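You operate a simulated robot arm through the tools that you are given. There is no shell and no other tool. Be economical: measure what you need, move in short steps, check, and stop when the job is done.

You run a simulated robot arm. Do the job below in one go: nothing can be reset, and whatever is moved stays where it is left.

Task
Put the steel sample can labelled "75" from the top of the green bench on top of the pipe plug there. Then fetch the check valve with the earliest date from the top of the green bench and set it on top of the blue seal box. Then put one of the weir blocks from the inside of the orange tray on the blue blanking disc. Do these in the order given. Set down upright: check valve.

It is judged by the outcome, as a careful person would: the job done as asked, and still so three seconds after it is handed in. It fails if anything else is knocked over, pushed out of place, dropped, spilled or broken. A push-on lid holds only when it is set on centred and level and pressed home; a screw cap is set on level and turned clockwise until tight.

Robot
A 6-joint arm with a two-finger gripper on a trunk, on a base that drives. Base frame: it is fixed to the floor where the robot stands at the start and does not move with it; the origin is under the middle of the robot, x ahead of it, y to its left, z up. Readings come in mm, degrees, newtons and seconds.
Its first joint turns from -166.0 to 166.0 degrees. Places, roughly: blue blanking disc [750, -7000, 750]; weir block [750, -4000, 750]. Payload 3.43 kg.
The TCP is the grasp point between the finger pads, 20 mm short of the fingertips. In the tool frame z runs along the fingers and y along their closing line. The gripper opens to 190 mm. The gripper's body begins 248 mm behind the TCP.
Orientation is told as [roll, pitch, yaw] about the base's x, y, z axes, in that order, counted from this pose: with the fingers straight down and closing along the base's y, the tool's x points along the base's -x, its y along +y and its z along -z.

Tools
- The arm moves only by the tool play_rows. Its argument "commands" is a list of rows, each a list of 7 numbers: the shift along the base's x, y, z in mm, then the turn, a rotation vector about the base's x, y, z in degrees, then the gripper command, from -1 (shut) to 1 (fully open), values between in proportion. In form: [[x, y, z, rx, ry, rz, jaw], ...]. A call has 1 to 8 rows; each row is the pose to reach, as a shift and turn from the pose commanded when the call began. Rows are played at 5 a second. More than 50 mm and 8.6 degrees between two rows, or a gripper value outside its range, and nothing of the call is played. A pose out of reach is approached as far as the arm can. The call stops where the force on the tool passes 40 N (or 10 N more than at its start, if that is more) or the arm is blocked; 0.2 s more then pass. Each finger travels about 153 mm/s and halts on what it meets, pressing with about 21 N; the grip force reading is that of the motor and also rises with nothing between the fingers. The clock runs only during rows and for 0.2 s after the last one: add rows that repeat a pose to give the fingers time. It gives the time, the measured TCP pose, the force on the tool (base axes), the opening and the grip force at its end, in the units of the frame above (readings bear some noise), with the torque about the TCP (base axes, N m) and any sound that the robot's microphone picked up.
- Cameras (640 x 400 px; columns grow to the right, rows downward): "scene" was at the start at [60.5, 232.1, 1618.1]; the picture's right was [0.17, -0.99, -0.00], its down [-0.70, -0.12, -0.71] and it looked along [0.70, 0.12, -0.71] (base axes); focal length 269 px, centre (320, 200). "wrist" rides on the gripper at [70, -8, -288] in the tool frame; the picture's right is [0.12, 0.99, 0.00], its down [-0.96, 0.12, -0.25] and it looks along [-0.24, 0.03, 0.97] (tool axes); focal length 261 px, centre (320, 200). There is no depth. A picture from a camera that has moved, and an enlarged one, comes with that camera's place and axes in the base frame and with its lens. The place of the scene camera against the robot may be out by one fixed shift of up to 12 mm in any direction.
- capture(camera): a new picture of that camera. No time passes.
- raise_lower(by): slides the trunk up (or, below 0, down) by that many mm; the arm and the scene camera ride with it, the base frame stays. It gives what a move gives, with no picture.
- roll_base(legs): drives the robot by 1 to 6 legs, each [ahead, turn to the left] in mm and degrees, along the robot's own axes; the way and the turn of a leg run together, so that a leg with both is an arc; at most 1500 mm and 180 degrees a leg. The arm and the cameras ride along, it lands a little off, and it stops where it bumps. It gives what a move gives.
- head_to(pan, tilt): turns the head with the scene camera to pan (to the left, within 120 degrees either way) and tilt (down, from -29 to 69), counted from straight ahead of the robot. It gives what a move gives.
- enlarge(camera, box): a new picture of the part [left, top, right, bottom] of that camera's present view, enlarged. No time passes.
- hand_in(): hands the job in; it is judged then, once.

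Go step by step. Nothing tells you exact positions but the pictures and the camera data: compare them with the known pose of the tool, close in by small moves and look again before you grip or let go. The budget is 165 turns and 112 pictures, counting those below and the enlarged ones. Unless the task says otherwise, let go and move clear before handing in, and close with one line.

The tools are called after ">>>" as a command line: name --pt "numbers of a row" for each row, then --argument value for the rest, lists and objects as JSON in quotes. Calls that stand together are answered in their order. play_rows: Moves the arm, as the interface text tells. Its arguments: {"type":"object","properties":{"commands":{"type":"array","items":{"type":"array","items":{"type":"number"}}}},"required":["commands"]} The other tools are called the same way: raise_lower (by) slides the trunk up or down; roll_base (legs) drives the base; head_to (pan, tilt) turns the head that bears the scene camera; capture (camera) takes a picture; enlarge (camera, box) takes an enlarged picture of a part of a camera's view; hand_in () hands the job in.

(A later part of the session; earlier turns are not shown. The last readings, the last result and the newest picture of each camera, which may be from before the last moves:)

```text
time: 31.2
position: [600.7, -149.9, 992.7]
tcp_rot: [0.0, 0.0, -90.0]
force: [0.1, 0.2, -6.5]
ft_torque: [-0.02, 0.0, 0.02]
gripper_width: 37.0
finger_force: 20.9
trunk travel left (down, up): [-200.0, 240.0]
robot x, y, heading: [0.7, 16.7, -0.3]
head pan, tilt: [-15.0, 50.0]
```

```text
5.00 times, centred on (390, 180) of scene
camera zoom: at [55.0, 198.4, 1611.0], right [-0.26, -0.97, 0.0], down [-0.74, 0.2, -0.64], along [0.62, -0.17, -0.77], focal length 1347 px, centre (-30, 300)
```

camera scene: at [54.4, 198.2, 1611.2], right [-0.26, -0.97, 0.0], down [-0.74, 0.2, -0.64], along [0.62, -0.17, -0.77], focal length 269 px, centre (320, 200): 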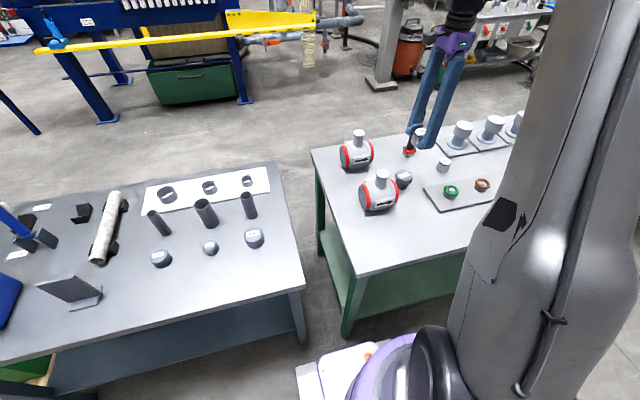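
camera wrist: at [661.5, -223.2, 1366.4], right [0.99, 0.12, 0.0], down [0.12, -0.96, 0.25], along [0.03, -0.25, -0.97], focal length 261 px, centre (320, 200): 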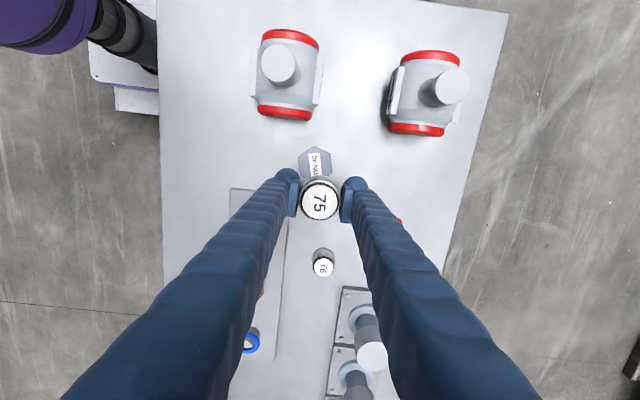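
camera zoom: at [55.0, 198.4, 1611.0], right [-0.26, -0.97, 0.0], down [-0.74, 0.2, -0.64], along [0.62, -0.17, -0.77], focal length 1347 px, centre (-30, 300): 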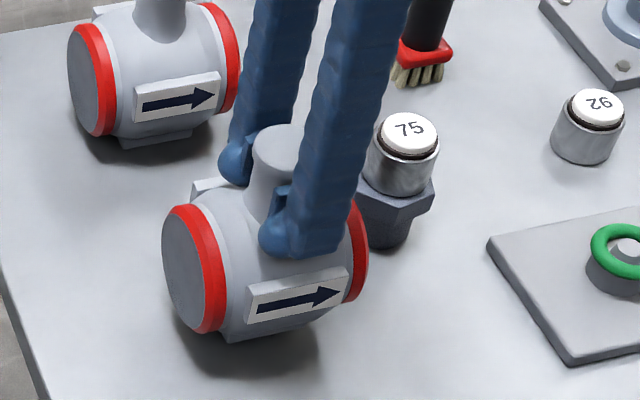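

The valve is held (about 6.5 N). I'll lift it high and clear of the bench, then look around for driving room.

>>> play_rows --pt "0 0 45 0 0 0 -1" --pt "0 0 90 0 0 0 -1" --pt "0 0 135 0 0 0 -1" --pt "-10 20 175 0 0 0 -1" --pt "-30 50 210 0 0 0 -1" --pt "-50 80 240 0 0 0 -1" --pt "-70 110 260 0 0 0 -1" --pt "-80 140 270 0 0 0 -1"

>>> head_to --pan 60 --tilt 50

>>> capture --camera "scene"

>>> head_to --pan 120 --tilt 40

>>> capture --camera "scene"

>>> capture --camera "wrist"

```text
refused: row 5 steps farther than a row can; nothing moved
```

```text
time: 32.6
position: [601.0, -149.0, 993.2]
tcp_rot: [-0.1, 0.0, -90.0]
force: [0.8, 0.1, -5.8]
ft_torque: [0.01, 0.0, 0.01]
gripper_width: 36.6
finger_force: 20.5
trunk travel left (down, up): [-200.0, 240.0]
robot x, y, heading: [2.9, 15.4, -0.3]
head pan, tilt: [60.0, 50.0]
```

```text
73 pictures are left
camera scene: at [19.3, 285.0, 1611.1], right [0.87, -0.5, 0.0], down [-0.38, -0.66, -0.64], along [0.32, 0.56, -0.77], focal length 269 px, centre (320, 200)
```

scene: 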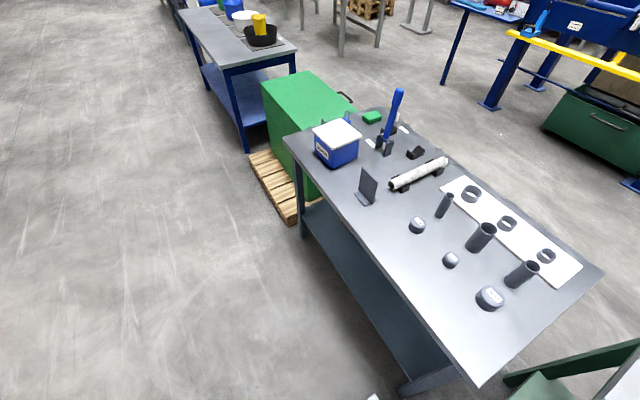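

```text
time: 33.9
position: [602.0, -149.6, 991.8]
tcp_rot: [-0.2, 0.0, -90.0]
force: [-0.7, -0.3, -6.3]
ft_torque: [-0.03, 0.01, 0.03]
gripper_width: 36.9
finger_force: 20.8
trunk travel left (down, up): [-200.0, 240.0]
robot x, y, heading: [1.6, 16.5, -0.1]
head pan, tilt: [120.0, 40.0]
```

```text
72 pictures are left
camera scene: at [-61.7, 292.0, 1625.3], right [0.87, 0.5, 0.0], down [0.32, -0.56, -0.77], along [-0.38, 0.66, -0.64], focal length 269 px, centre (320, 200)
```

scene: 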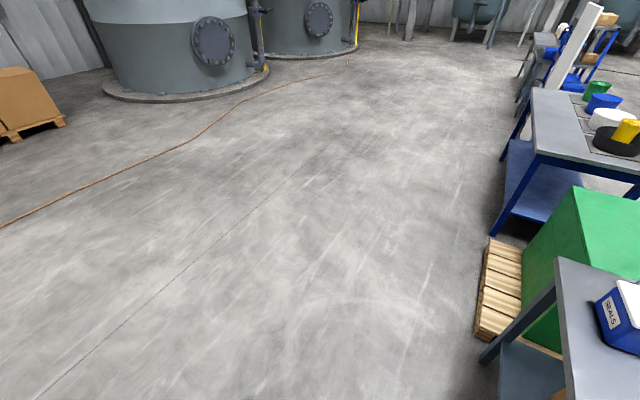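

```text
71 pictures are left
camera wrist: at [593.6, -78.3, 1279.0], right [0.99, 0.12, 0.0], down [0.12, -0.96, 0.25], along [0.03, -0.25, -0.97], focal length 261 px, centre (320, 200)
```

wrist: 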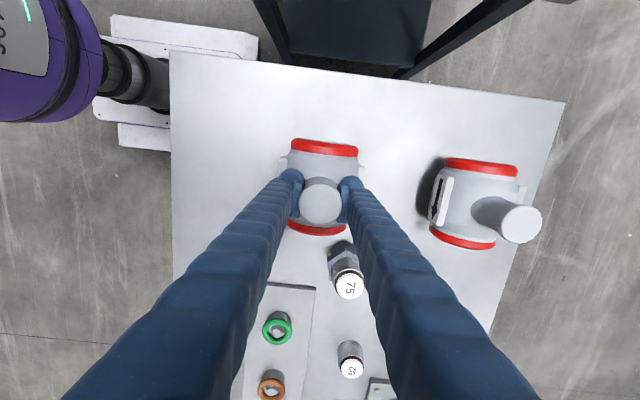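

The floor to the left and behind is clear. I'll lift the valve high first.

>>> play_rows --pt "0 0 40 0 0 0 -1" --pt "0 0 80 0 0 0 -1" --pt "0 0 120 0 0 0 -1" --pt "-10 15 155 0 0 0 -1" --pt "-25 35 185 0 0 0 -1" --pt "-40 55 215 0 0 0 -1" --pt "-55 75 245 0 0 0 -1" --pt "-70 95 270 0 0 0 -1"

>>> head_to --pan 0 --tilt 50

>>> capture --camera "scene"

```text
time: 35.7
position: [531.3, -54.3, 1262.6]
tcp_rot: [-0.1, 0.1, -90.0]
force: [0.4, 1.0, -5.8]
ft_torque: [-0.04, -0.05, -0.01]
gripper_width: 37.0
finger_force: 21.0
trunk travel left (down, up): [-200.0, 240.0]
robot x, y, heading: [0.2, 19.6, -0.0]
head pan, tilt: [120.0, 40.0]
```

```text
time: 37.7
position: [532.4, -55.3, 1261.6]
tcp_rot: [0.0, -0.1, -90.0]
force: [-0.5, 0.6, -6.6]
ft_torque: [-0.01, 0.0, 0.02]
gripper_width: 37.1
finger_force: 21.2
trunk travel left (down, up): [-200.0, 240.0]
robot x, y, heading: [-0.8, 14.2, -0.0]
head pan, tilt: [0.0, 50.0]
```

```text
70 pictures are left
camera scene: at [57.3, 218.4, 1611.1], right [0.0, -1.0, 0.0], down [-0.77, 0.0, -0.64], along [0.64, 0.0, -0.77], focal length 269 px, centre (320, 200)
```

scene: 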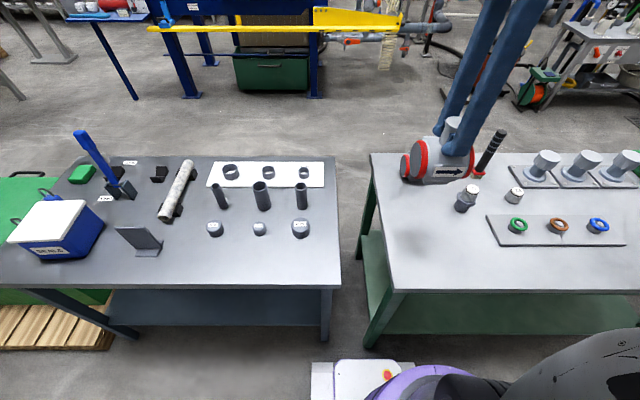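

Only two valves exist on the green bench, so the choice stands. Now I'll drive back, left, and in front of the seal box.

>>> roll_base --legs '[[-350, 0], [0, 90], [920, 0], [0, -90], [330, 0]]'

>>> capture --camera "scene"

```text
time: 45.3
position: [-152.1, 524.8, 1261.7]
tcp_rot: [-0.1, 0.1, -13.0]
force: [1.7, -1.3, -5.9]
ft_torque: [0.02, 0.33, -0.01]
gripper_width: 36.8
finger_force: 21.0
trunk travel left (down, up): [-200.0, 240.0]
robot x, y, heading: [-278.5, 4.2, 79.1]
head pan, tilt: [0.0, 50.0]
stopped in leg 2: the robot was blocked; the commanded pose is now the measured one
```

```text
69 pictures are left
camera scene: at [-470.3, 93.1, 1611.4], right [0.98, -0.19, 0.0], down [-0.15, -0.75, -0.64], along [0.12, 0.63, -0.77], focal length 269 px, centre (320, 200)
```

scene: 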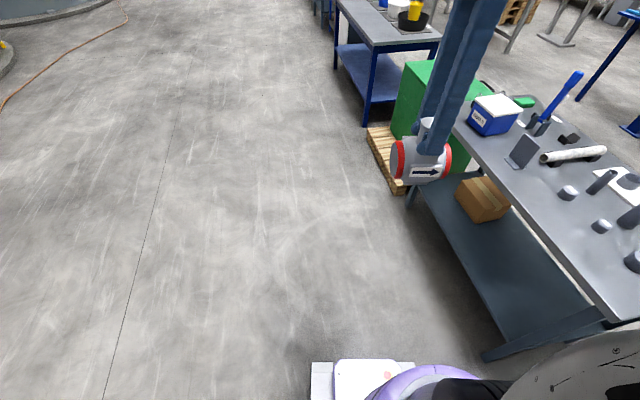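

The base was blocked at heading 79. I'll look to the right to see what it touched.

>>> head_to --pan -95 --tilt 55

>>> capture --camera "scene"

```text
time: 47.0
position: [-155.9, 525.8, 1263.3]
tcp_rot: [-0.1, 0.0, -12.9]
force: [0.0, 0.4, -6.1]
ft_torque: [-0.01, 0.0, 0.0]
gripper_width: 36.9
finger_force: 20.9
trunk travel left (down, up): [-200.0, 240.0]
robot x, y, heading: [-278.6, 4.5, 79.0]
head pan, tilt: [-95.0, 55.0]
```

```text
68 pictures are left
camera scene: at [-418.4, -2.2, 1604.6], right [-0.27, -0.96, 0.0], down [-0.79, 0.22, -0.57], along [0.55, -0.16, -0.82], focal length 269 px, centre (320, 200)
```

scene: 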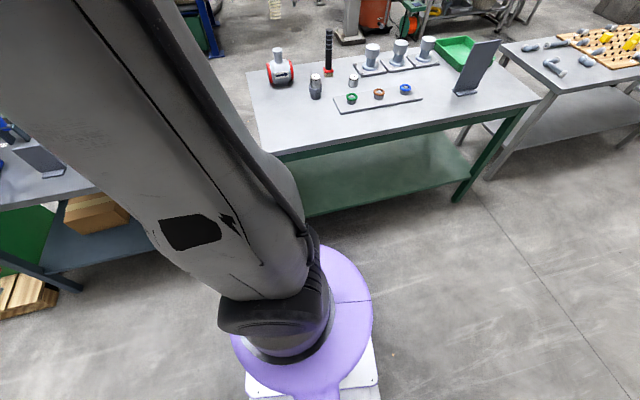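

>>> head_to --pan -120 --tilt 30

>>> capture --camera "scene"

>>> head_to --pan 120 --tilt 60

>>> capture --camera "scene"

```text
time: 47.9
position: [-157.4, 524.5, 1262.3]
tcp_rot: [0.0, 0.0, -12.9]
force: [1.5, 0.6, -5.8]
ft_torque: [-0.01, 0.05, 0.01]
gripper_width: 36.9
finger_force: 20.7
trunk travel left (down, up): [-200.0, 240.0]
robot x, y, heading: [-274.1, -0.8, 78.9]
head pan, tilt: [-120.0, 30.0]
```

```text
67 pictures are left
camera scene: at [-419.3, -41.6, 1640.6], right [-0.65, -0.76, 0.0], down [-0.38, 0.33, -0.87], along [0.65, -0.57, -0.5], focal length 269 px, centre (320, 200)
```

scene: 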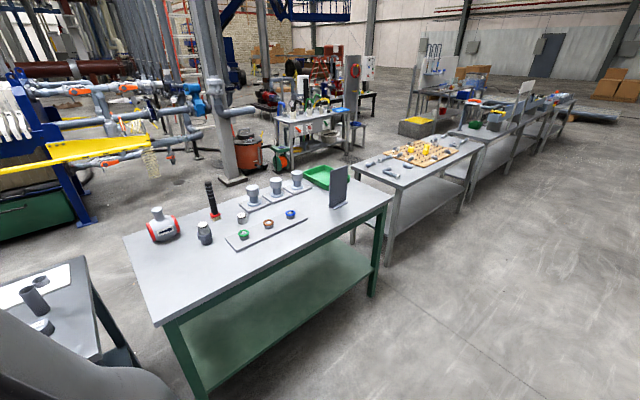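

```text
time: 51.2
position: [-155.1, 524.3, 1262.7]
tcp_rot: [-0.1, 0.1, -12.8]
force: [0.6, -0.6, -6.4]
ft_torque: [-0.01, -0.03, -0.03]
gripper_width: 37.1
finger_force: 20.5
trunk travel left (down, up): [-200.0, 240.0]
robot x, y, heading: [-273.5, 3.5, 79.2]
head pan, tilt: [120.0, 60.0]
```

```text
66 pictures are left
camera scene: at [-550.8, -4.3, 1598.6], right [-0.33, 0.94, 0.0], down [0.82, 0.28, -0.5], along [-0.47, -0.16, -0.87], focal length 269 px, centre (320, 200)
```

scene: 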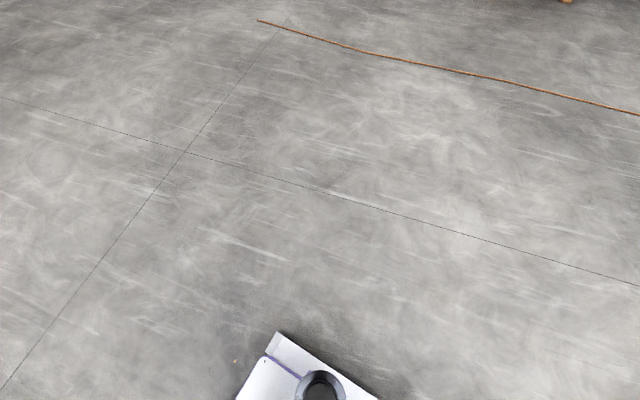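

Nothing visible blocks the base. I'll try continuing with the small remaining turn.

>>> roll_base --legs '[[0, 6]]'

```text
time: 52.3
position: [-211.4, 536.7, 1262.5]
tcp_rot: [-0.1, -0.1, -6.9]
force: [0.9, 1.1, -6.1]
ft_torque: [-0.05, 0.03, 0.02]
gripper_width: 36.7
finger_force: 21.3
trunk travel left (down, up): [-200.0, 240.0]
robot x, y, heading: [-274.8, 5.0, 85.1]
head pan, tilt: [120.0, 60.0]
```

The turn works now. I'll continue forward along the benches.

>>> roll_base --legs '[[920, 0]]'

>>> roll_base --legs '[[0, -45]]'

>>> roll_base --legs '[[0, -40]]'

>>> head_to --pan 0 --tilt 50

>>> capture --camera "scene"

```text
time: 58.8
position: [-132.8, 1449.7, 1264.6]
tcp_rot: [-0.1, 0.0, -7.1]
force: [-1.3, -0.4, -5.2]
ft_torque: [-0.02, 0.02, -0.01]
gripper_width: 36.9
finger_force: 21.3
trunk travel left (down, up): [-200.0, 240.0]
robot x, y, heading: [-192.0, 921.1, 84.9]
head pan, tilt: [120.0, 60.0]
```

```text
time: 62.3
position: [220.9, 1255.7, 1264.4]
tcp_rot: [-0.1, 0.0, -51.2]
force: [0.4, -0.6, -6.2]
ft_torque: [0.01, 0.0, 0.03]
gripper_width: 37.0
finger_force: 20.7
trunk travel left (down, up): [-200.0, 240.0]
robot x, y, heading: [-218.5, 946.1, 41.1]
head pan, tilt: [120.0, 60.0]
```

```text
time: 65.4
position: [316.8, 901.8, 1263.9]
tcp_rot: [-0.1, 0.0, -91.3]
force: [-1.0, -0.5, -5.9]
ft_torque: [-0.08, -0.02, -0.03]
gripper_width: 37.1
finger_force: 20.3
trunk travel left (down, up): [-200.0, 240.0]
robot x, y, heading: [-220.4, 987.5, 1.5]
head pan, tilt: [120.0, 60.0]
```

```text
time: 67.4
position: [316.1, 900.4, 1264.4]
tcp_rot: [-0.1, -0.1, -91.1]
force: [-0.4, 0.2, -6.1]
ft_torque: [-0.05, 0.02, -0.04]
gripper_width: 36.5
finger_force: 21.1
trunk travel left (down, up): [-200.0, 240.0]
robot x, y, heading: [-222.1, 992.7, 1.6]
head pan, tilt: [0.0, 50.0]
```

```text
65 pictures are left
camera scene: at [-167.4, 1190.4, 1611.1], right [0.02, -1.0, 0.0], down [-0.77, -0.02, -0.64], along [0.64, 0.02, -0.77], focal length 269 px, centre (320, 200)
```

scene: 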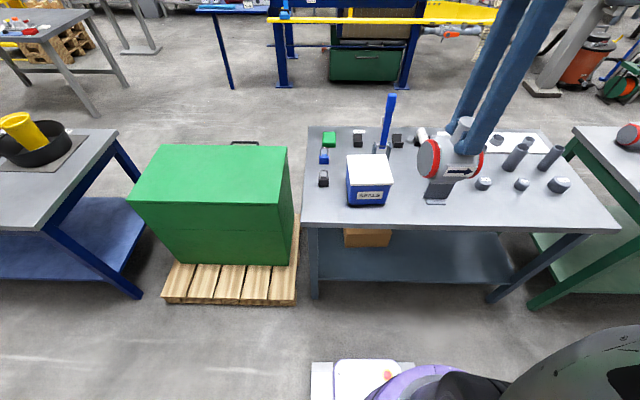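

The robot is in front of the seal box at about (500,1035). I'll drive ahead and then look closely at the box top.

>>> roll_base --legs '[[180, 0]]'

>>> enlarge --camera "scene" --box '[300, 100, 500, 260]'

>>> capture --camera "wrist"

```text
time: 69.3
position: [496.3, 906.1, 1263.5]
tcp_rot: [0.0, 0.0, -91.2]
force: [0.5, -0.2, -7.2]
ft_torque: [-0.06, 0.05, 0.01]
gripper_width: 36.8
finger_force: 21.2
trunk travel left (down, up): [-200.0, 240.0]
robot x, y, heading: [-38.9, 993.6, 1.3]
head pan, tilt: [0.0, 50.0]
```

```text
2.50 times, centred on (400, 180) of scene
camera zoom: at [13.8, 1194.8, 1611.0], right [0.02, -1.0, 0.0], down [-0.77, -0.02, -0.64], along [0.64, 0.02, -0.77], focal length 674 px, centre (120, 250)
```

zoom: 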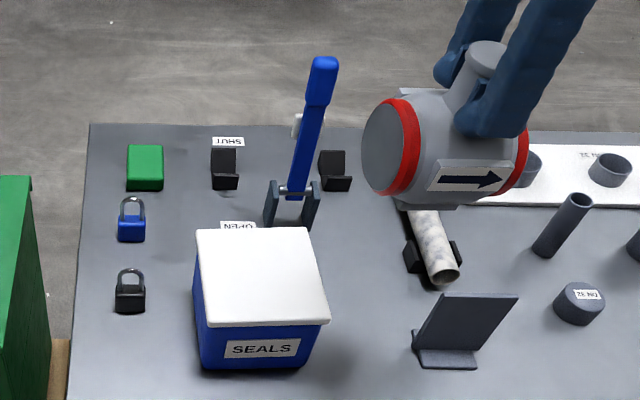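

```text
63 pictures are left
camera wrist: at [491.2, 978.1, 1550.9], right [1.0, 0.1, 0.0], down [0.1, -0.96, 0.25], along [0.02, -0.25, -0.97], focal length 261 px, centre (320, 200)
```

wrist: 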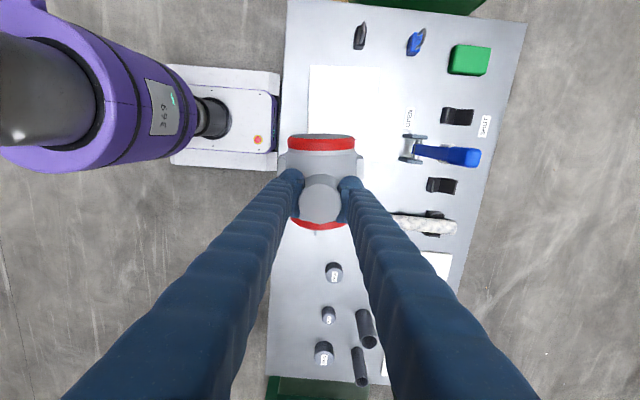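

I'll shift the valve aside a bit so the wrist camera sees the whole lid.

>>> play_rows --pt "0 -40 0 0 0 0 -1" --pt "0 -80 0 0 0 0 -1" --pt "0 -80 0 0 0 0 -1"

>>> enlarge --camera "wrist" --box '[260, 0, 460, 160]'

```text
time: 70.1
position: [496.4, 825.8, 1265.3]
tcp_rot: [-0.1, 0.0, -91.2]
force: [-0.3, -1.2, -6.2]
ft_torque: [0.0, -0.01, 0.02]
gripper_width: 36.6
finger_force: 20.5
trunk travel left (down, up): [-200.0, 240.0]
robot x, y, heading: [-33.5, 995.0, 1.5]
head pan, tilt: [0.0, 50.0]
```

```text
2.50 times, centred on (360, 80) of wrist
camera zoom: at [490.2, 897.7, 1552.1], right [1.0, 0.1, 0.0], down [0.1, -0.96, 0.25], along [0.02, -0.25, -0.97], focal length 652 px, centre (220, 500)
```

zoom: 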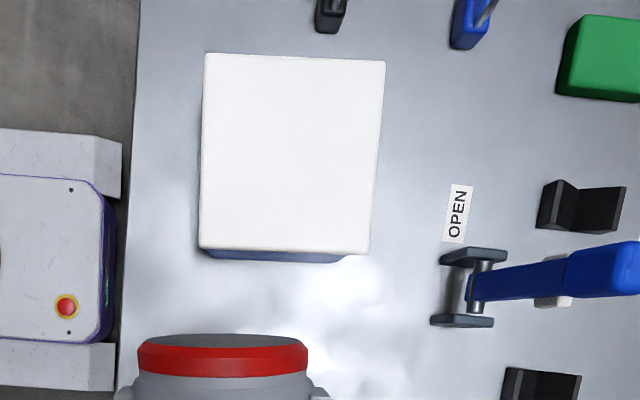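

The lid is about 165 mm square, centred near (528,1045) at z≈964. I'll carry the valve over it.

>>> play_rows --pt "6 44 0 0 0 0 -1" --pt "12 88 0 0 0 0 -1" --pt "19 132 0 0 0 0 -1" --pt "26 176 0 0 0 0 -1" --pt "32 219 0 0 0 0 -1" --pt "32 219 -45 0 0 0 -1" --pt "32 219 -90 0 0 0 -1" --pt "32 219 -130 0 0 0 -1"

>>> capture --camera "wrist"

>>> enlarge --camera "scene" --box '[300, 100, 500, 260]'

```text
time: 71.9
position: [530.1, 1045.6, 1133.3]
tcp_rot: [0.0, 0.0, -91.2]
force: [-0.1, 0.3, -6.7]
ft_torque: [-0.09, 0.09, 0.0]
gripper_width: 36.9
finger_force: 20.6
trunk travel left (down, up): [-200.0, 240.0]
robot x, y, heading: [-37.4, 993.5, 1.1]
head pan, tilt: [0.0, 50.0]
```

```text
61 pictures are left
camera wrist: at [524.1, 1117.8, 1420.0], right [1.0, 0.1, 0.0], down [0.1, -0.96, 0.25], along [0.02, -0.25, -0.97], focal length 261 px, centre (320, 200)
```

wrist: 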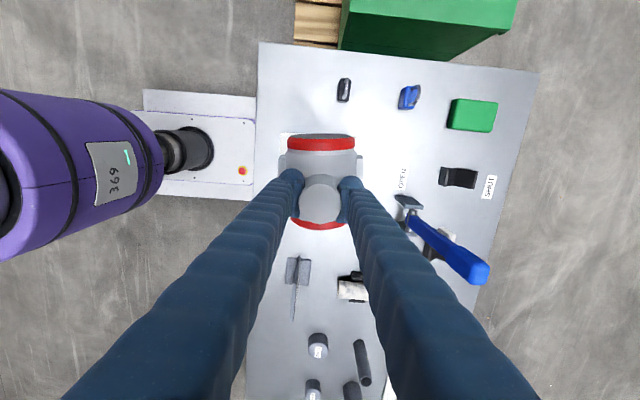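

```text
2.50 times, centred on (400, 180) of scene
camera zoom: at [13.9, 1195.4, 1610.9], right [0.02, -1.0, 0.0], down [-0.77, -0.02, -0.64], along [0.64, 0.02, -0.77], focal length 674 px, centre (120, 250)
```

zoom: 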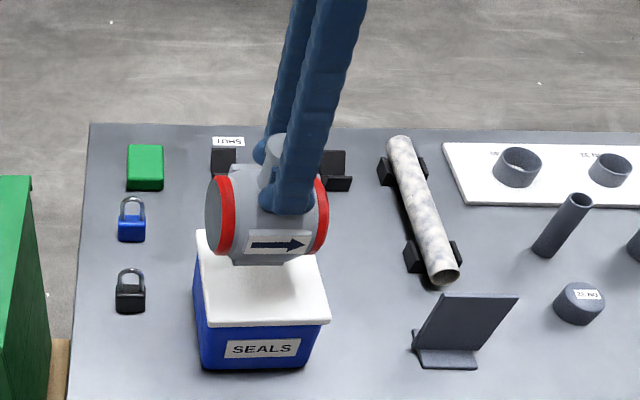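

Over the lid; I'll nudge y by -4 and lower towards contact.

>>> play_rows --pt "0 -4 -15 0 0 0 -1" --pt "0 -4 -30 0 0 0 -1" --pt "0 -4 -38 0 0 0 -1" --pt "0 -4 -38 0 0 0 -1"

>>> enlarge --camera "scene" --box '[320, 150, 420, 230]'

```text
time: 72.9
position: [528.5, 1041.1, 1096.8]
tcp_rot: [0.0, 0.0, -91.2]
force: [-0.2, 0.0, -6.4]
ft_torque: [-0.04, 0.03, 0.01]
gripper_width: 36.4
finger_force: 21.0
trunk travel left (down, up): [-200.0, 240.0]
robot x, y, heading: [-38.7, 993.5, 1.5]
head pan, tilt: [0.0, 50.0]
```

```text
5.00 times, centred on (370, 190) of scene
camera zoom: at [13.1, 1194.9, 1611.1], right [0.02, -1.0, 0.0], down [-0.77, -0.02, -0.64], along [0.64, 0.02, -0.77], focal length 1347 px, centre (70, 250)
```

zoom: 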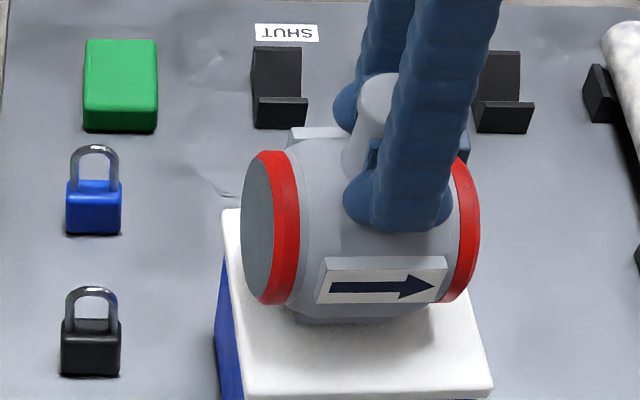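

>>> play_rows --pt "0 0 -4 0 0 0 -1" --pt "0 0 -8 0 0 0 -1" --pt "0 0 -8 0 0 0 -1"

>>> play_rows --pt "0 0 -3 0 0 0 -1" --pt "0 0 -6 0 0 0 -1" --pt "0 0 -6 0 0 0 -1"

>>> enlarge --camera "scene" --box '[320, 150, 420, 230]'

```text
time: 73.7
position: [528.6, 1040.7, 1088.8]
tcp_rot: [0.0, 0.0, -91.3]
force: [-0.9, -0.3, -5.7]
ft_torque: [-0.03, -0.02, -0.03]
gripper_width: 36.7
finger_force: 21.3
trunk travel left (down, up): [-200.0, 240.0]
robot x, y, heading: [-37.8, 993.7, 1.2]
head pan, tilt: [0.0, 50.0]
```

```text
time: 74.5
position: [529.7, 1041.8, 1085.1]
tcp_rot: [0.2, 0.0, -91.2]
force: [6.0, 9.0, 31.6]
ft_torque: [0.3, 0.27, -0.11]
gripper_width: 36.8
finger_force: 21.0
trunk travel left (down, up): [-200.0, 240.0]
robot x, y, heading: [-39.2, 992.9, 1.3]
head pan, tilt: [0.0, 50.0]
```

```text
5.00 times, centred on (370, 190) of scene
camera zoom: at [11.4, 1195.5, 1611.3], right [0.03, -1.0, 0.0], down [-0.77, -0.02, -0.64], along [0.64, 0.02, -0.77], focal length 1347 px, centre (70, 250)
```

zoom: 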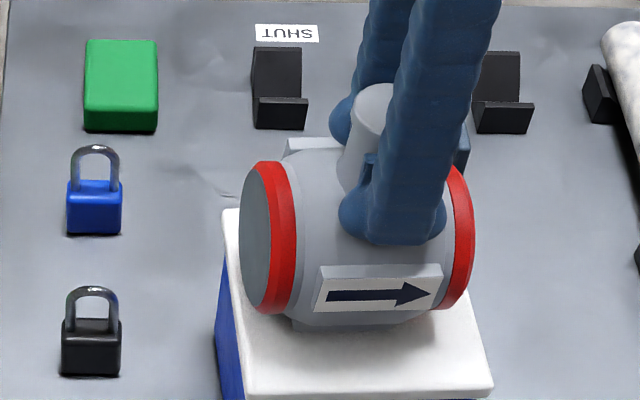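

Contact made, centred on the lid. I'll ease up slightly and release.

>>> play_rows --pt "0 0 3 0 0 0 -1" --pt "0 0 3 0 0 0 -1"

>>> play_rows --pt "0 0 0 0 0 0 -0.6" --pt "0 0 0 0 0 0 -0.3" --pt "0 0 0 0 0 0 -0.3"

>>> enlarge --camera "scene" --box '[320, 150, 420, 230]'

```text
time: 75.1
position: [526.5, 1039.2, 1084.6]
tcp_rot: [-0.4, -0.1, -91.2]
force: [0.9, 0.4, 0.3]
ft_torque: [-0.06, 0.09, -0.01]
gripper_width: 37.0
finger_force: 20.9
trunk travel left (down, up): [-200.0, 240.0]
robot x, y, heading: [-40.9, 992.6, 1.7]
head pan, tilt: [0.0, 50.0]
```

```text
time: 75.9
position: [528.6, 1039.8, 1086.3]
tcp_rot: [-0.1, -0.1, -91.1]
force: [-0.3, 0.8, -0.1]
ft_torque: [-0.03, 0.01, -0.01]
gripper_width: 66.3
finger_force: 0.1
trunk travel left (down, up): [-200.0, 240.0]
robot x, y, heading: [-38.2, 990.2, 1.4]
head pan, tilt: [0.0, 50.0]
```

```text
5.00 times, centred on (370, 190) of scene
camera zoom: at [12.7, 1194.9, 1611.1], right [0.02, -1.0, 0.0], down [-0.77, -0.02, -0.64], along [0.64, 0.02, -0.77], focal length 1347 px, centre (70, 250)
```

zoom: 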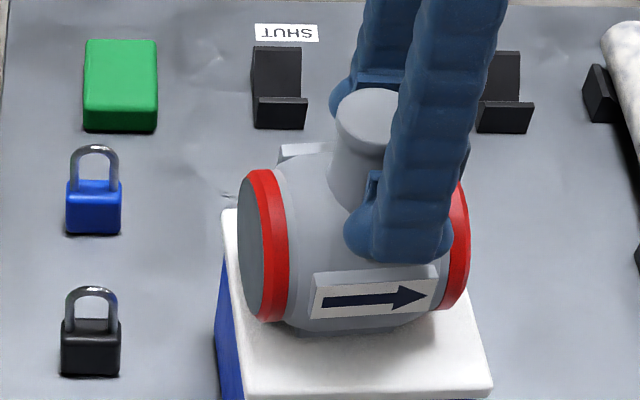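

>>> play_rows --pt "0 0 20 0 0 0 -0.3" --pt "0 0 60 0 0 0 -0.3" --pt "0 0 105 0 0 0 -0.3" --pt "0 0 150 0 0 0 -0.3" --pt "0 0 180 0 0 0 -0.3" --pt "-40 0 180 0 0 0 -0.3" --pt "-80 0 180 0 0 0 -0.3"

>>> enlarge --camera "scene" --box '[300, 130, 440, 240]'

>>> capture --camera "wrist"

```text
time: 77.5
position: [447.2, 1041.1, 1267.6]
tcp_rot: [0.0, 0.1, -91.2]
force: [-0.1, 0.1, 0.3]
ft_torque: [0.0, -0.12, -0.02]
gripper_width: 66.2
finger_force: 0.0
trunk travel left (down, up): [-200.0, 240.0]
robot x, y, heading: [-38.3, 994.2, 1.3]
head pan, tilt: [0.0, 50.0]
```

```text
3.64 times, centred on (370, 185) of scene
camera zoom: at [11.3, 1194.9, 1611.2], right [0.02, -1.0, 0.0], down [-0.77, -0.02, -0.64], along [0.64, 0.02, -0.77], focal length 980 px, centre (138, 254)
```

zoom: 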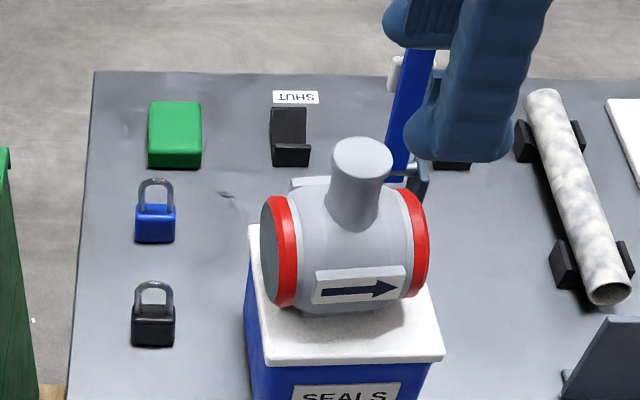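

```text
55 pictures are left
camera wrist: at [441.1, 1113.8, 1553.4], right [1.0, 0.1, 0.0], down [0.1, -0.96, 0.25], along [0.02, -0.25, -0.97], focal length 261 px, centre (320, 200)
```

wrist: 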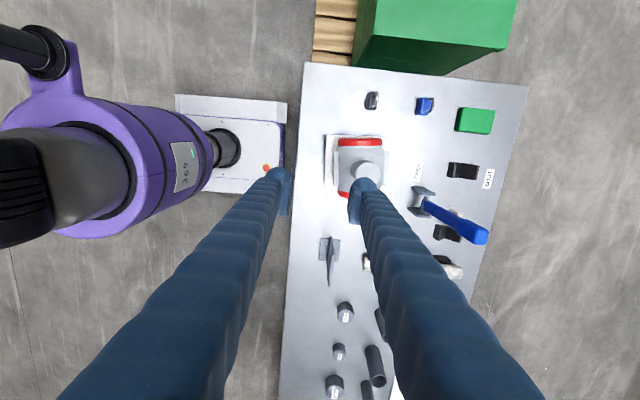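

The valve stands upright on the seal box. Next I'll back off and drive along the aisle towards the orange tray (y≈-4000).

>>> roll_base --legs '[[-380, 0]]'

>>> roll_base --legs '[[0, -45], [0, -46]]'

>>> capture --camera "scene"

```text
time: 80.6
position: [66.4, 1034.5, 1266.0]
tcp_rot: [0.0, 0.0, -91.0]
force: [0.0, 0.3, 0.4]
ft_torque: [-0.02, -0.02, -0.02]
gripper_width: 66.7
finger_force: 0.0
trunk travel left (down, up): [-200.0, 240.0]
robot x, y, heading: [-421.4, 979.9, 1.3]
head pan, tilt: [0.0, 50.0]
```

```text
time: 86.5
position: [-307.1, 497.1, 1267.4]
tcp_rot: [-0.1, -0.1, -173.8]
force: [0.7, 0.4, -0.5]
ft_torque: [0.04, 0.37, 0.02]
gripper_width: 66.6
finger_force: 0.1
trunk travel left (down, up): [-200.0, 240.0]
robot x, y, heading: [-356.2, 986.8, -83.5]
head pan, tilt: [0.0, 50.0]
stopped in leg 2: the robot was blocked; the commanded pose is now the measured one
```

```text
54 pictures are left
camera scene: at [-139.6, 944.7, 1610.7], right [-0.99, -0.11, 0.0], down [-0.09, 0.76, -0.64], along [0.07, -0.64, -0.77], focal length 269 px, centre (320, 200)
```

scene: 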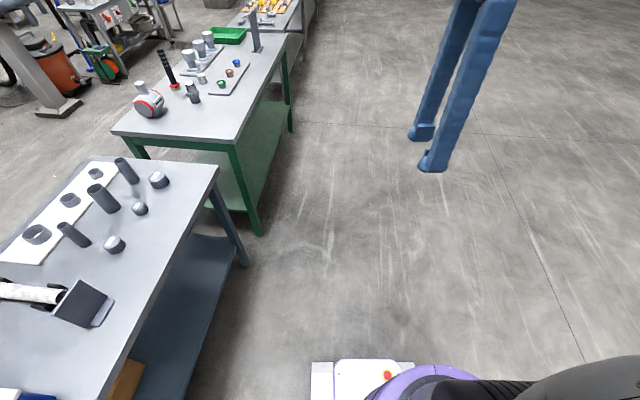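

>>> roll_base --legs '[[0, -7]]'

>>> roll_base --legs '[[1500, 0]]'

>>> roll_base --legs '[[1500, 0]]'

>>> head_to --pan 20 --tilt 35

>>> capture --camera "scene"

```text
time: 87.7
position: [-369.4, 494.6, 1267.6]
tcp_rot: [-0.1, 0.0, 178.9]
force: [-0.9, -0.3, 0.1]
ft_torque: [0.04, 0.0, 0.04]
gripper_width: 66.4
finger_force: 0.1
trunk travel left (down, up): [-200.0, 240.0]
robot x, y, heading: [-352.6, 987.0, -90.9]
head pan, tilt: [0.0, 50.0]
```

```text
time: 97.8
position: [-378.5, -999.4, 1267.8]
tcp_rot: [-0.2, 0.0, 179.3]
force: [0.5, -0.3, -0.4]
ft_torque: [-0.01, -0.02, 0.01]
gripper_width: 66.5
finger_force: 0.0
trunk travel left (down, up): [-200.0, 240.0]
robot x, y, heading: [-363.2, -505.4, -90.4]
head pan, tilt: [0.0, 50.0]
```

```text
time: 108.1
position: [-375.1, -2518.6, 1269.0]
tcp_rot: [-0.1, -0.1, 179.8]
force: [-0.5, -0.7, 0.4]
ft_torque: [0.02, 0.03, -0.01]
gripper_width: 66.6
finger_force: 0.0
trunk travel left (down, up): [-200.0, 240.0]
robot x, y, heading: [-364.2, -2023.4, -89.6]
head pan, tilt: [0.0, 50.0]
```

```text
time: 108.9
position: [-375.9, -2517.2, 1268.2]
tcp_rot: [-0.1, 0.1, 179.8]
force: [-0.5, -0.3, 0.2]
ft_torque: [-0.01, 0.01, -0.03]
gripper_width: 66.6
finger_force: 0.0
trunk travel left (down, up): [-200.0, 240.0]
robot x, y, heading: [-361.9, -2026.3, -89.7]
head pan, tilt: [20.0, 35.0]
```

```text
53 pictures are left
camera scene: at [-124.2, -2095.9, 1632.8], right [-0.94, -0.34, 0.0], down [-0.2, 0.54, -0.82], along [0.28, -0.77, -0.57], focal length 269 px, centre (320, 200)
```

scene: 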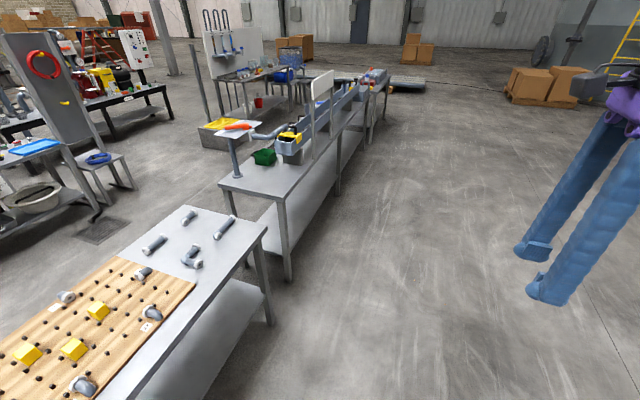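

>>> roll_base --legs '[[1500, 0], [400, 0]]'

>>> head_to --pan 80 --tilt 45

>>> capture --camera "scene"

```text
time: 121.9
position: [-368.0, -4418.7, 1267.5]
tcp_rot: [-0.1, 0.0, 179.9]
force: [0.1, -0.4, 0.2]
ft_torque: [0.02, 0.01, 0.0]
gripper_width: 66.6
finger_force: 0.1
trunk travel left (down, up): [-200.0, 240.0]
robot x, y, heading: [-355.1, -3929.2, -89.6]
head pan, tilt: [20.0, 35.0]
```

```text
time: 123.2
position: [-367.1, -4418.7, 1269.6]
tcp_rot: [-0.1, 0.0, 179.9]
force: [0.3, 0.0, -1.2]
ft_torque: [0.01, 0.0, -0.01]
gripper_width: 66.7
finger_force: 0.0
trunk travel left (down, up): [-200.0, 240.0]
robot x, y, heading: [-357.1, -3922.8, -89.7]
head pan, tilt: [80.0, 45.0]
```

```text
52 pictures are left
camera scene: at [-67.2, -3927.3, 1618.0], right [-0.17, -0.99, 0.0], down [-0.7, 0.12, -0.71], along [0.7, -0.12, -0.71], focal length 269 px, centre (320, 200)
```

scene: 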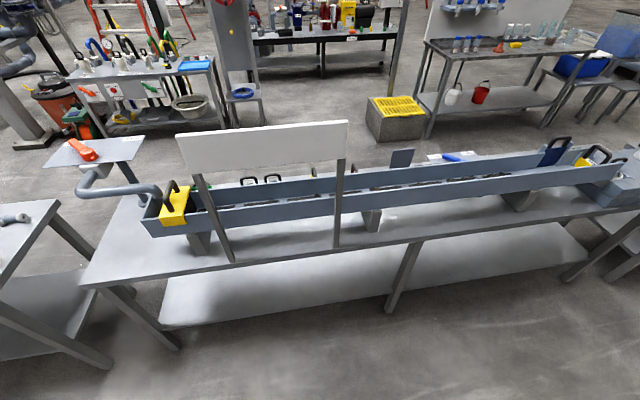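

I see a flume on this bench with a white sign board in front. I'll zoom to find the orange tray.

>>> enlarge --camera "scene" --box '[120, 110, 380, 270]'

>>> enlarge --camera "scene" --box '[360, 90, 640, 260]'

```text
2.46 times, centred on (250, 190) of scene
camera zoom: at [-67.2, -3927.3, 1618.0], right [-0.17, -0.99, 0.0], down [-0.7, 0.12, -0.71], along [0.7, -0.12, -0.71], focal length 663 px, centre (492, 225)
```

zoom: 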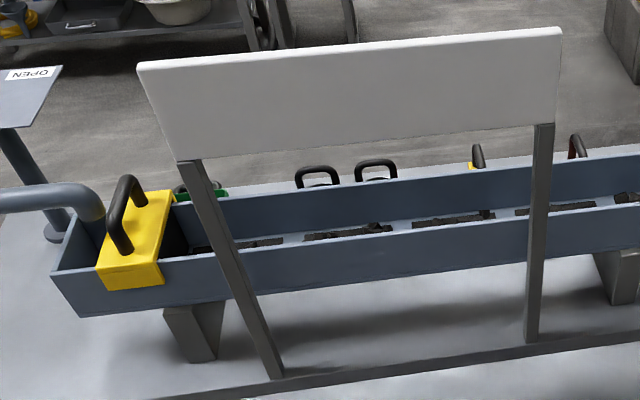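

```text
2.29 times, centred on (500, 175) of scene
camera zoom: at [-67.2, -3927.3, 1618.0], right [-0.17, -0.99, 0.0], down [-0.7, 0.12, -0.71], along [0.7, -0.12, -0.71], focal length 616 px, centre (-91, 257)
```

zoom: 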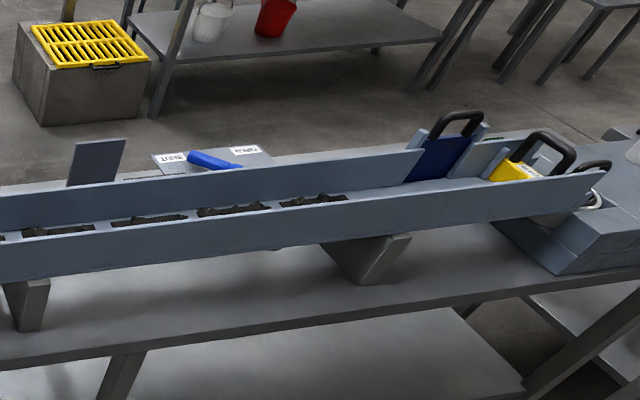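

Blocks with handles sit behind the flume, hidden from here. I'll raise the trunk to see over it.

>>> raise_lower --by 240

>>> head_to --pan 92 --tilt 45

>>> capture --camera "scene"

>>> enlarge --camera "scene" --box '[180, 100, 500, 300]'

```text
time: 125.7
position: [-366.4, -4418.4, 1510.5]
tcp_rot: [-0.2, 0.0, 179.9]
force: [-0.5, 0.0, -1.1]
ft_torque: [0.02, 0.02, 0.0]
gripper_width: 66.6
finger_force: 0.0
trunk travel left (down, up): [-440.0, 0.0]
robot x, y, heading: [-357.4, -3928.1, -89.6]
head pan, tilt: [80.0, 45.0]
```

```text
time: 126.5
position: [-366.5, -4418.9, 1509.2]
tcp_rot: [-0.1, -0.1, 179.9]
force: [-0.2, -0.1, -0.1]
ft_torque: [-0.01, 0.01, 0.02]
gripper_width: 66.4
finger_force: 0.1
trunk travel left (down, up): [-440.0, 0.0]
robot x, y, heading: [-358.3, -3924.7, -89.7]
head pan, tilt: [92.0, 45.0]
```

```text
49 pictures are left
camera scene: at [-66.1, -3910.5, 1858.0], right [0.04, -1.0, 0.0], down [-0.71, -0.03, -0.71], along [0.71, 0.03, -0.71], focal length 269 px, centre (320, 200)
```

scene: 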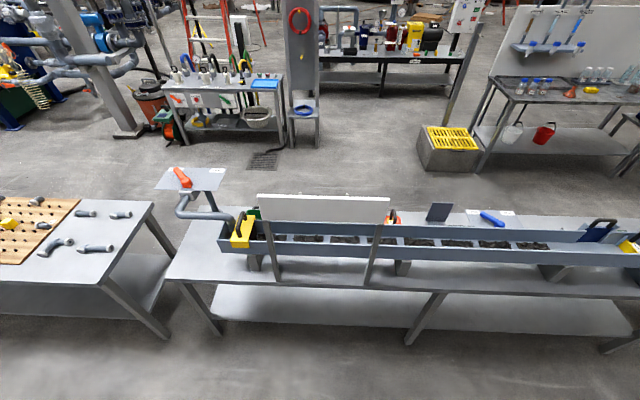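

```text
2.00 times, centred on (340, 200) of scene
camera zoom: at [-66.1, -3910.5, 1858.0], right [0.04, -1.0, 0.0], down [-0.71, -0.03, -0.71], along [0.71, 0.03, -0.71], focal length 539 px, centre (280, 200)
```

zoom: 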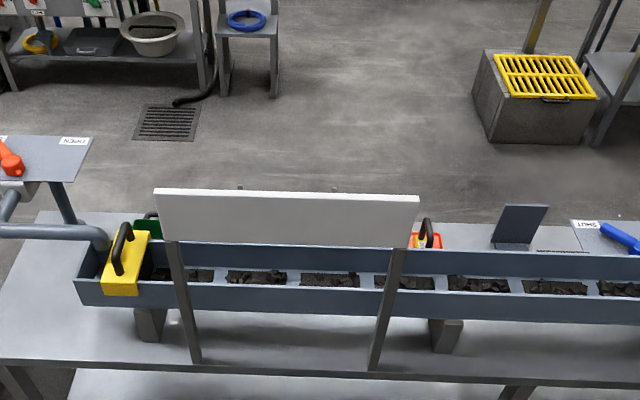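

The orange tray's edge shows behind the right end of the sign, near (800,-4230). I'll drive further right and face the bench from there.

>>> roll_base --legs '[[450, 0]]'

>>> roll_base --legs '[[0, 45], [0, 38]]'

>>> head_to --pan 10 --tilt 45

>>> capture --camera "scene"

```text
time: 130.0
position: [-366.1, -4868.7, 1509.8]
tcp_rot: [-0.1, -0.1, 179.8]
force: [1.2, -1.0, 0.2]
ft_torque: [0.07, -0.02, -0.04]
gripper_width: 66.4
finger_force: 0.0
trunk travel left (down, up): [-440.0, 0.0]
robot x, y, heading: [-349.3, -4377.0, -89.9]
head pan, tilt: [92.0, 45.0]
```

```text
time: 136.2
position: [139.2, -4454.0, 1510.5]
tcp_rot: [-0.1, -0.3, -98.1]
force: [-0.2, 0.4, 0.4]
ft_torque: [-0.25, 0.07, 0.02]
gripper_width: 66.6
finger_force: 0.1
trunk travel left (down, up): [-440.0, 0.0]
robot x, y, heading: [-355.5, -4435.8, -6.9]
head pan, tilt: [92.0, 45.0]
stopped in leg 2: the robot was blocked; the commanded pose is now the measured one
```

```text
time: 137.8
position: [137.6, -4458.9, 1511.0]
tcp_rot: [0.0, -0.2, -98.2]
force: [-0.9, 0.5, -0.6]
ft_torque: [-0.04, 0.0, -0.02]
gripper_width: 66.4
finger_force: 0.1
trunk travel left (down, up): [-440.0, 0.0]
robot x, y, heading: [-356.1, -4435.7, -7.3]
head pan, tilt: [10.0, 45.0]
```

```text
47 pictures are left
camera scene: at [-270.1, -4232.0, 1858.0], right [0.05, -1.0, 0.0], down [-0.71, -0.04, -0.71], along [0.71, 0.04, -0.71], focal length 269 px, centre (320, 200)
```

scene: 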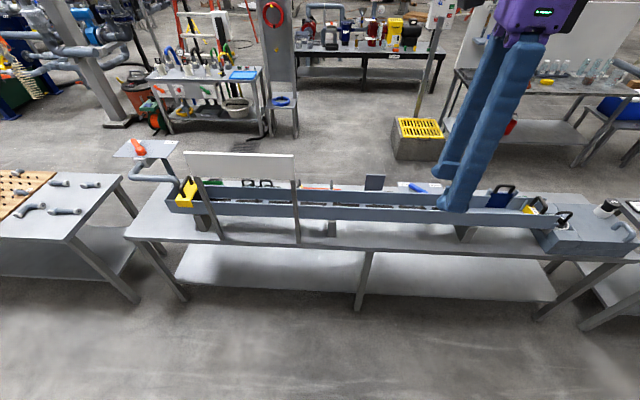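

>>> roll_base --legs '[[0, 12], [400, 0]]'

>>> head_to --pan 10 --tilt 50

>>> capture --camera "scene"

```text
time: 142.0
position: [530.7, -4317.3, 1510.5]
tcp_rot: [-0.1, -0.1, -86.1]
force: [-0.1, 0.8, 0.6]
ft_torque: [0.04, 0.02, -0.02]
gripper_width: 66.6
finger_force: 0.1
trunk travel left (down, up): [-440.0, 0.0]
robot x, y, heading: [44.7, -4402.9, 4.8]
head pan, tilt: [10.0, 45.0]
```

```text
time: 142.7
position: [530.7, -4317.8, 1511.8]
tcp_rot: [0.0, -0.1, -86.0]
force: [0.3, 0.7, 0.4]
ft_torque: [0.0, 0.02, 0.01]
gripper_width: 66.2
finger_force: 0.1
trunk travel left (down, up): [-440.0, 0.0]
robot x, y, heading: [43.7, -4402.0, 5.2]
head pan, tilt: [10.0, 50.0]
```

```text
46 pictures are left
camera scene: at [78.7, -4181.4, 1851.1], right [0.26, -0.97, 0.0], down [-0.74, -0.2, -0.64], along [0.62, 0.17, -0.77], focal length 269 px, centre (320, 200)
```

scene: 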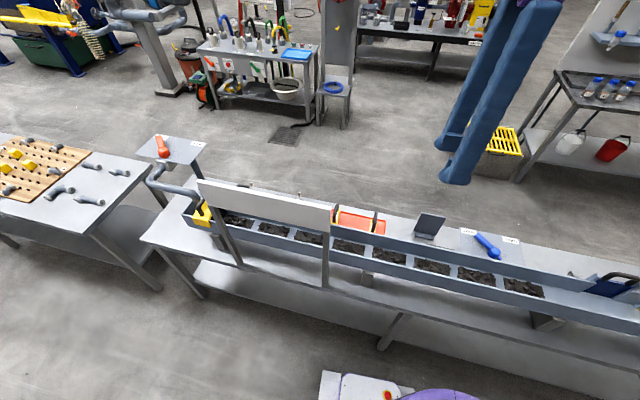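

The orange tray is at about (785,-4170). I'll extend the arm for a wrist view from above.

>>> play_rows --pt "35 10 -20 0 0 0 -0.3" --pt "70 20 -40 0 0 0 -0.3" --pt "105 30 -60 0 0 0 -0.3" --pt "140 40 -80 0 0 0 -0.3" --pt "180 50 -100 0 0 0 -0.3" --pt "220 60 -120 0 0 0 -0.3" --pt "220 60 -120 0 0 0 -0.3"

>>> capture --camera "wrist"

>>> enlarge --camera "scene" --box '[320, 180, 440, 260]'

```text
time: 144.3
position: [749.3, -4257.8, 1393.2]
tcp_rot: [0.1, 0.0, -86.1]
force: [-0.2, 0.3, 0.6]
ft_torque: [0.05, -0.16, 0.01]
gripper_width: 66.6
finger_force: 0.0
trunk travel left (down, up): [-440.0, 0.0]
robot x, y, heading: [45.2, -4403.8, 4.9]
head pan, tilt: [10.0, 50.0]
```

```text
45 pictures are left
camera wrist: at [736.1, -4186.7, 1680.7], right [0.98, 0.19, 0.0], down [0.18, -0.95, 0.25], along [0.05, -0.24, -0.97], focal length 261 px, centre (320, 200)
```

wrist: 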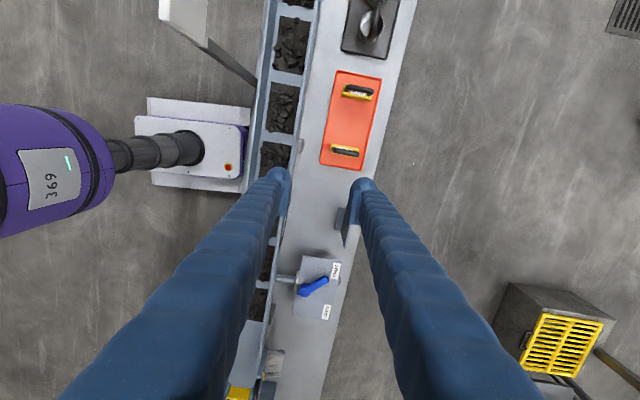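

```text
5.00 times, centred on (380, 220) of scene
camera zoom: at [76.2, -4181.8, 1851.3], right [0.26, -0.97, 0.0], down [-0.74, -0.2, -0.64], along [0.62, 0.17, -0.77], focal length 1347 px, centre (20, 100)
```

zoom: 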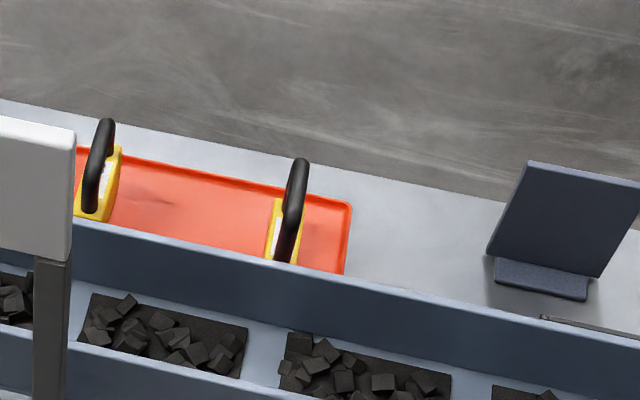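

>>> enlarge --camera "wrist" --box '[290, 50, 430, 180]'

```text
3.08 times, centred on (360, 115) of wrist
camera zoom: at [736.1, -4186.7, 1680.7], right [0.98, 0.19, 0.0], down [0.18, -0.95, 0.25], along [0.05, -0.24, -0.97], focal length 802 px, centre (197, 462)
```

zoom: 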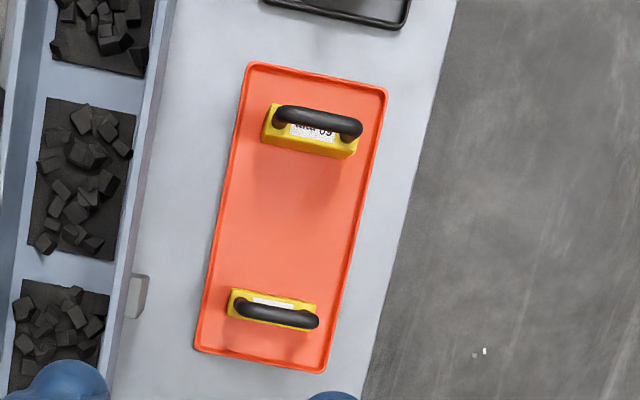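

Two yellow weir blocks with handles lie in the orange tray. I'll take the near one, with its handle along x at about (826,-4225,850), and first turn the jaws to close along y.

>>> play_rows --pt "10 4 0 0 0 8.5 -0.3" --pt "20 8 0 0 0 17 -0.3" --pt "30 12 0 0 0 25.5 -0.3" --pt "40 16 0 0 0 34 -0.3" --pt "50 20 0 0 0 42.5 -0.3" --pt "60 24 0 0 0 51 -0.3" --pt "70 28 0 0 0 59.5 -0.3" --pt "76 32 0 0 0 68 -0.3"

>>> play_rows --pt "0 0 0 0 0 8.5 -0.3" --pt "0 0 0 0 0 16.5 -0.3" --pt "0 0 0 0 0 16.5 -0.3"

>>> raise_lower --by -220

>>> capture --camera "wrist"

```text
time: 146.1
position: [828.7, -4225.4, 1390.7]
tcp_rot: [0.0, 0.0, -18.0]
force: [0.7, 0.0, 0.1]
ft_torque: [-0.04, 0.04, -0.04]
gripper_width: 66.2
finger_force: 0.0
trunk travel left (down, up): [-440.0, 0.0]
robot x, y, heading: [40.1, -4401.7, 5.1]
head pan, tilt: [10.0, 50.0]
```

```text
time: 146.9
position: [827.4, -4225.8, 1391.1]
tcp_rot: [0.1, 0.0, -1.5]
force: [-0.9, 0.1, -0.1]
ft_torque: [0.02, 0.0, 0.02]
gripper_width: 66.2
finger_force: 0.1
trunk travel left (down, up): [-440.0, 0.0]
robot x, y, heading: [42.0, -4397.6, 5.1]
head pan, tilt: [10.0, 50.0]
```

```text
time: 149.2
position: [827.4, -4225.5, 1170.8]
tcp_rot: [-0.1, -0.1, -1.6]
force: [-0.2, 0.1, 0.4]
ft_torque: [0.01, -0.01, 0.01]
gripper_width: 66.5
finger_force: 0.2
trunk travel left (down, up): [-220.0, 220.0]
robot x, y, heading: [43.8, -4398.3, 5.0]
head pan, tilt: [10.0, 50.0]
```

```text
42 pictures are left
camera wrist: at [757.1, -4231.2, 1457.9], right [-0.09, 1.0, 0.0], down [0.96, 0.09, 0.25], along [0.25, 0.02, -0.97], focal length 261 px, centre (320, 200)
```

wrist: 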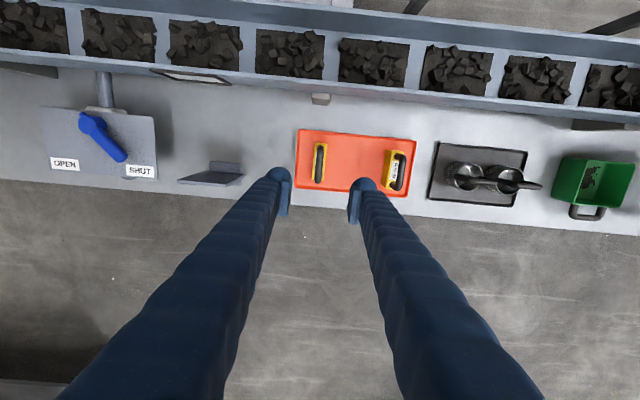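

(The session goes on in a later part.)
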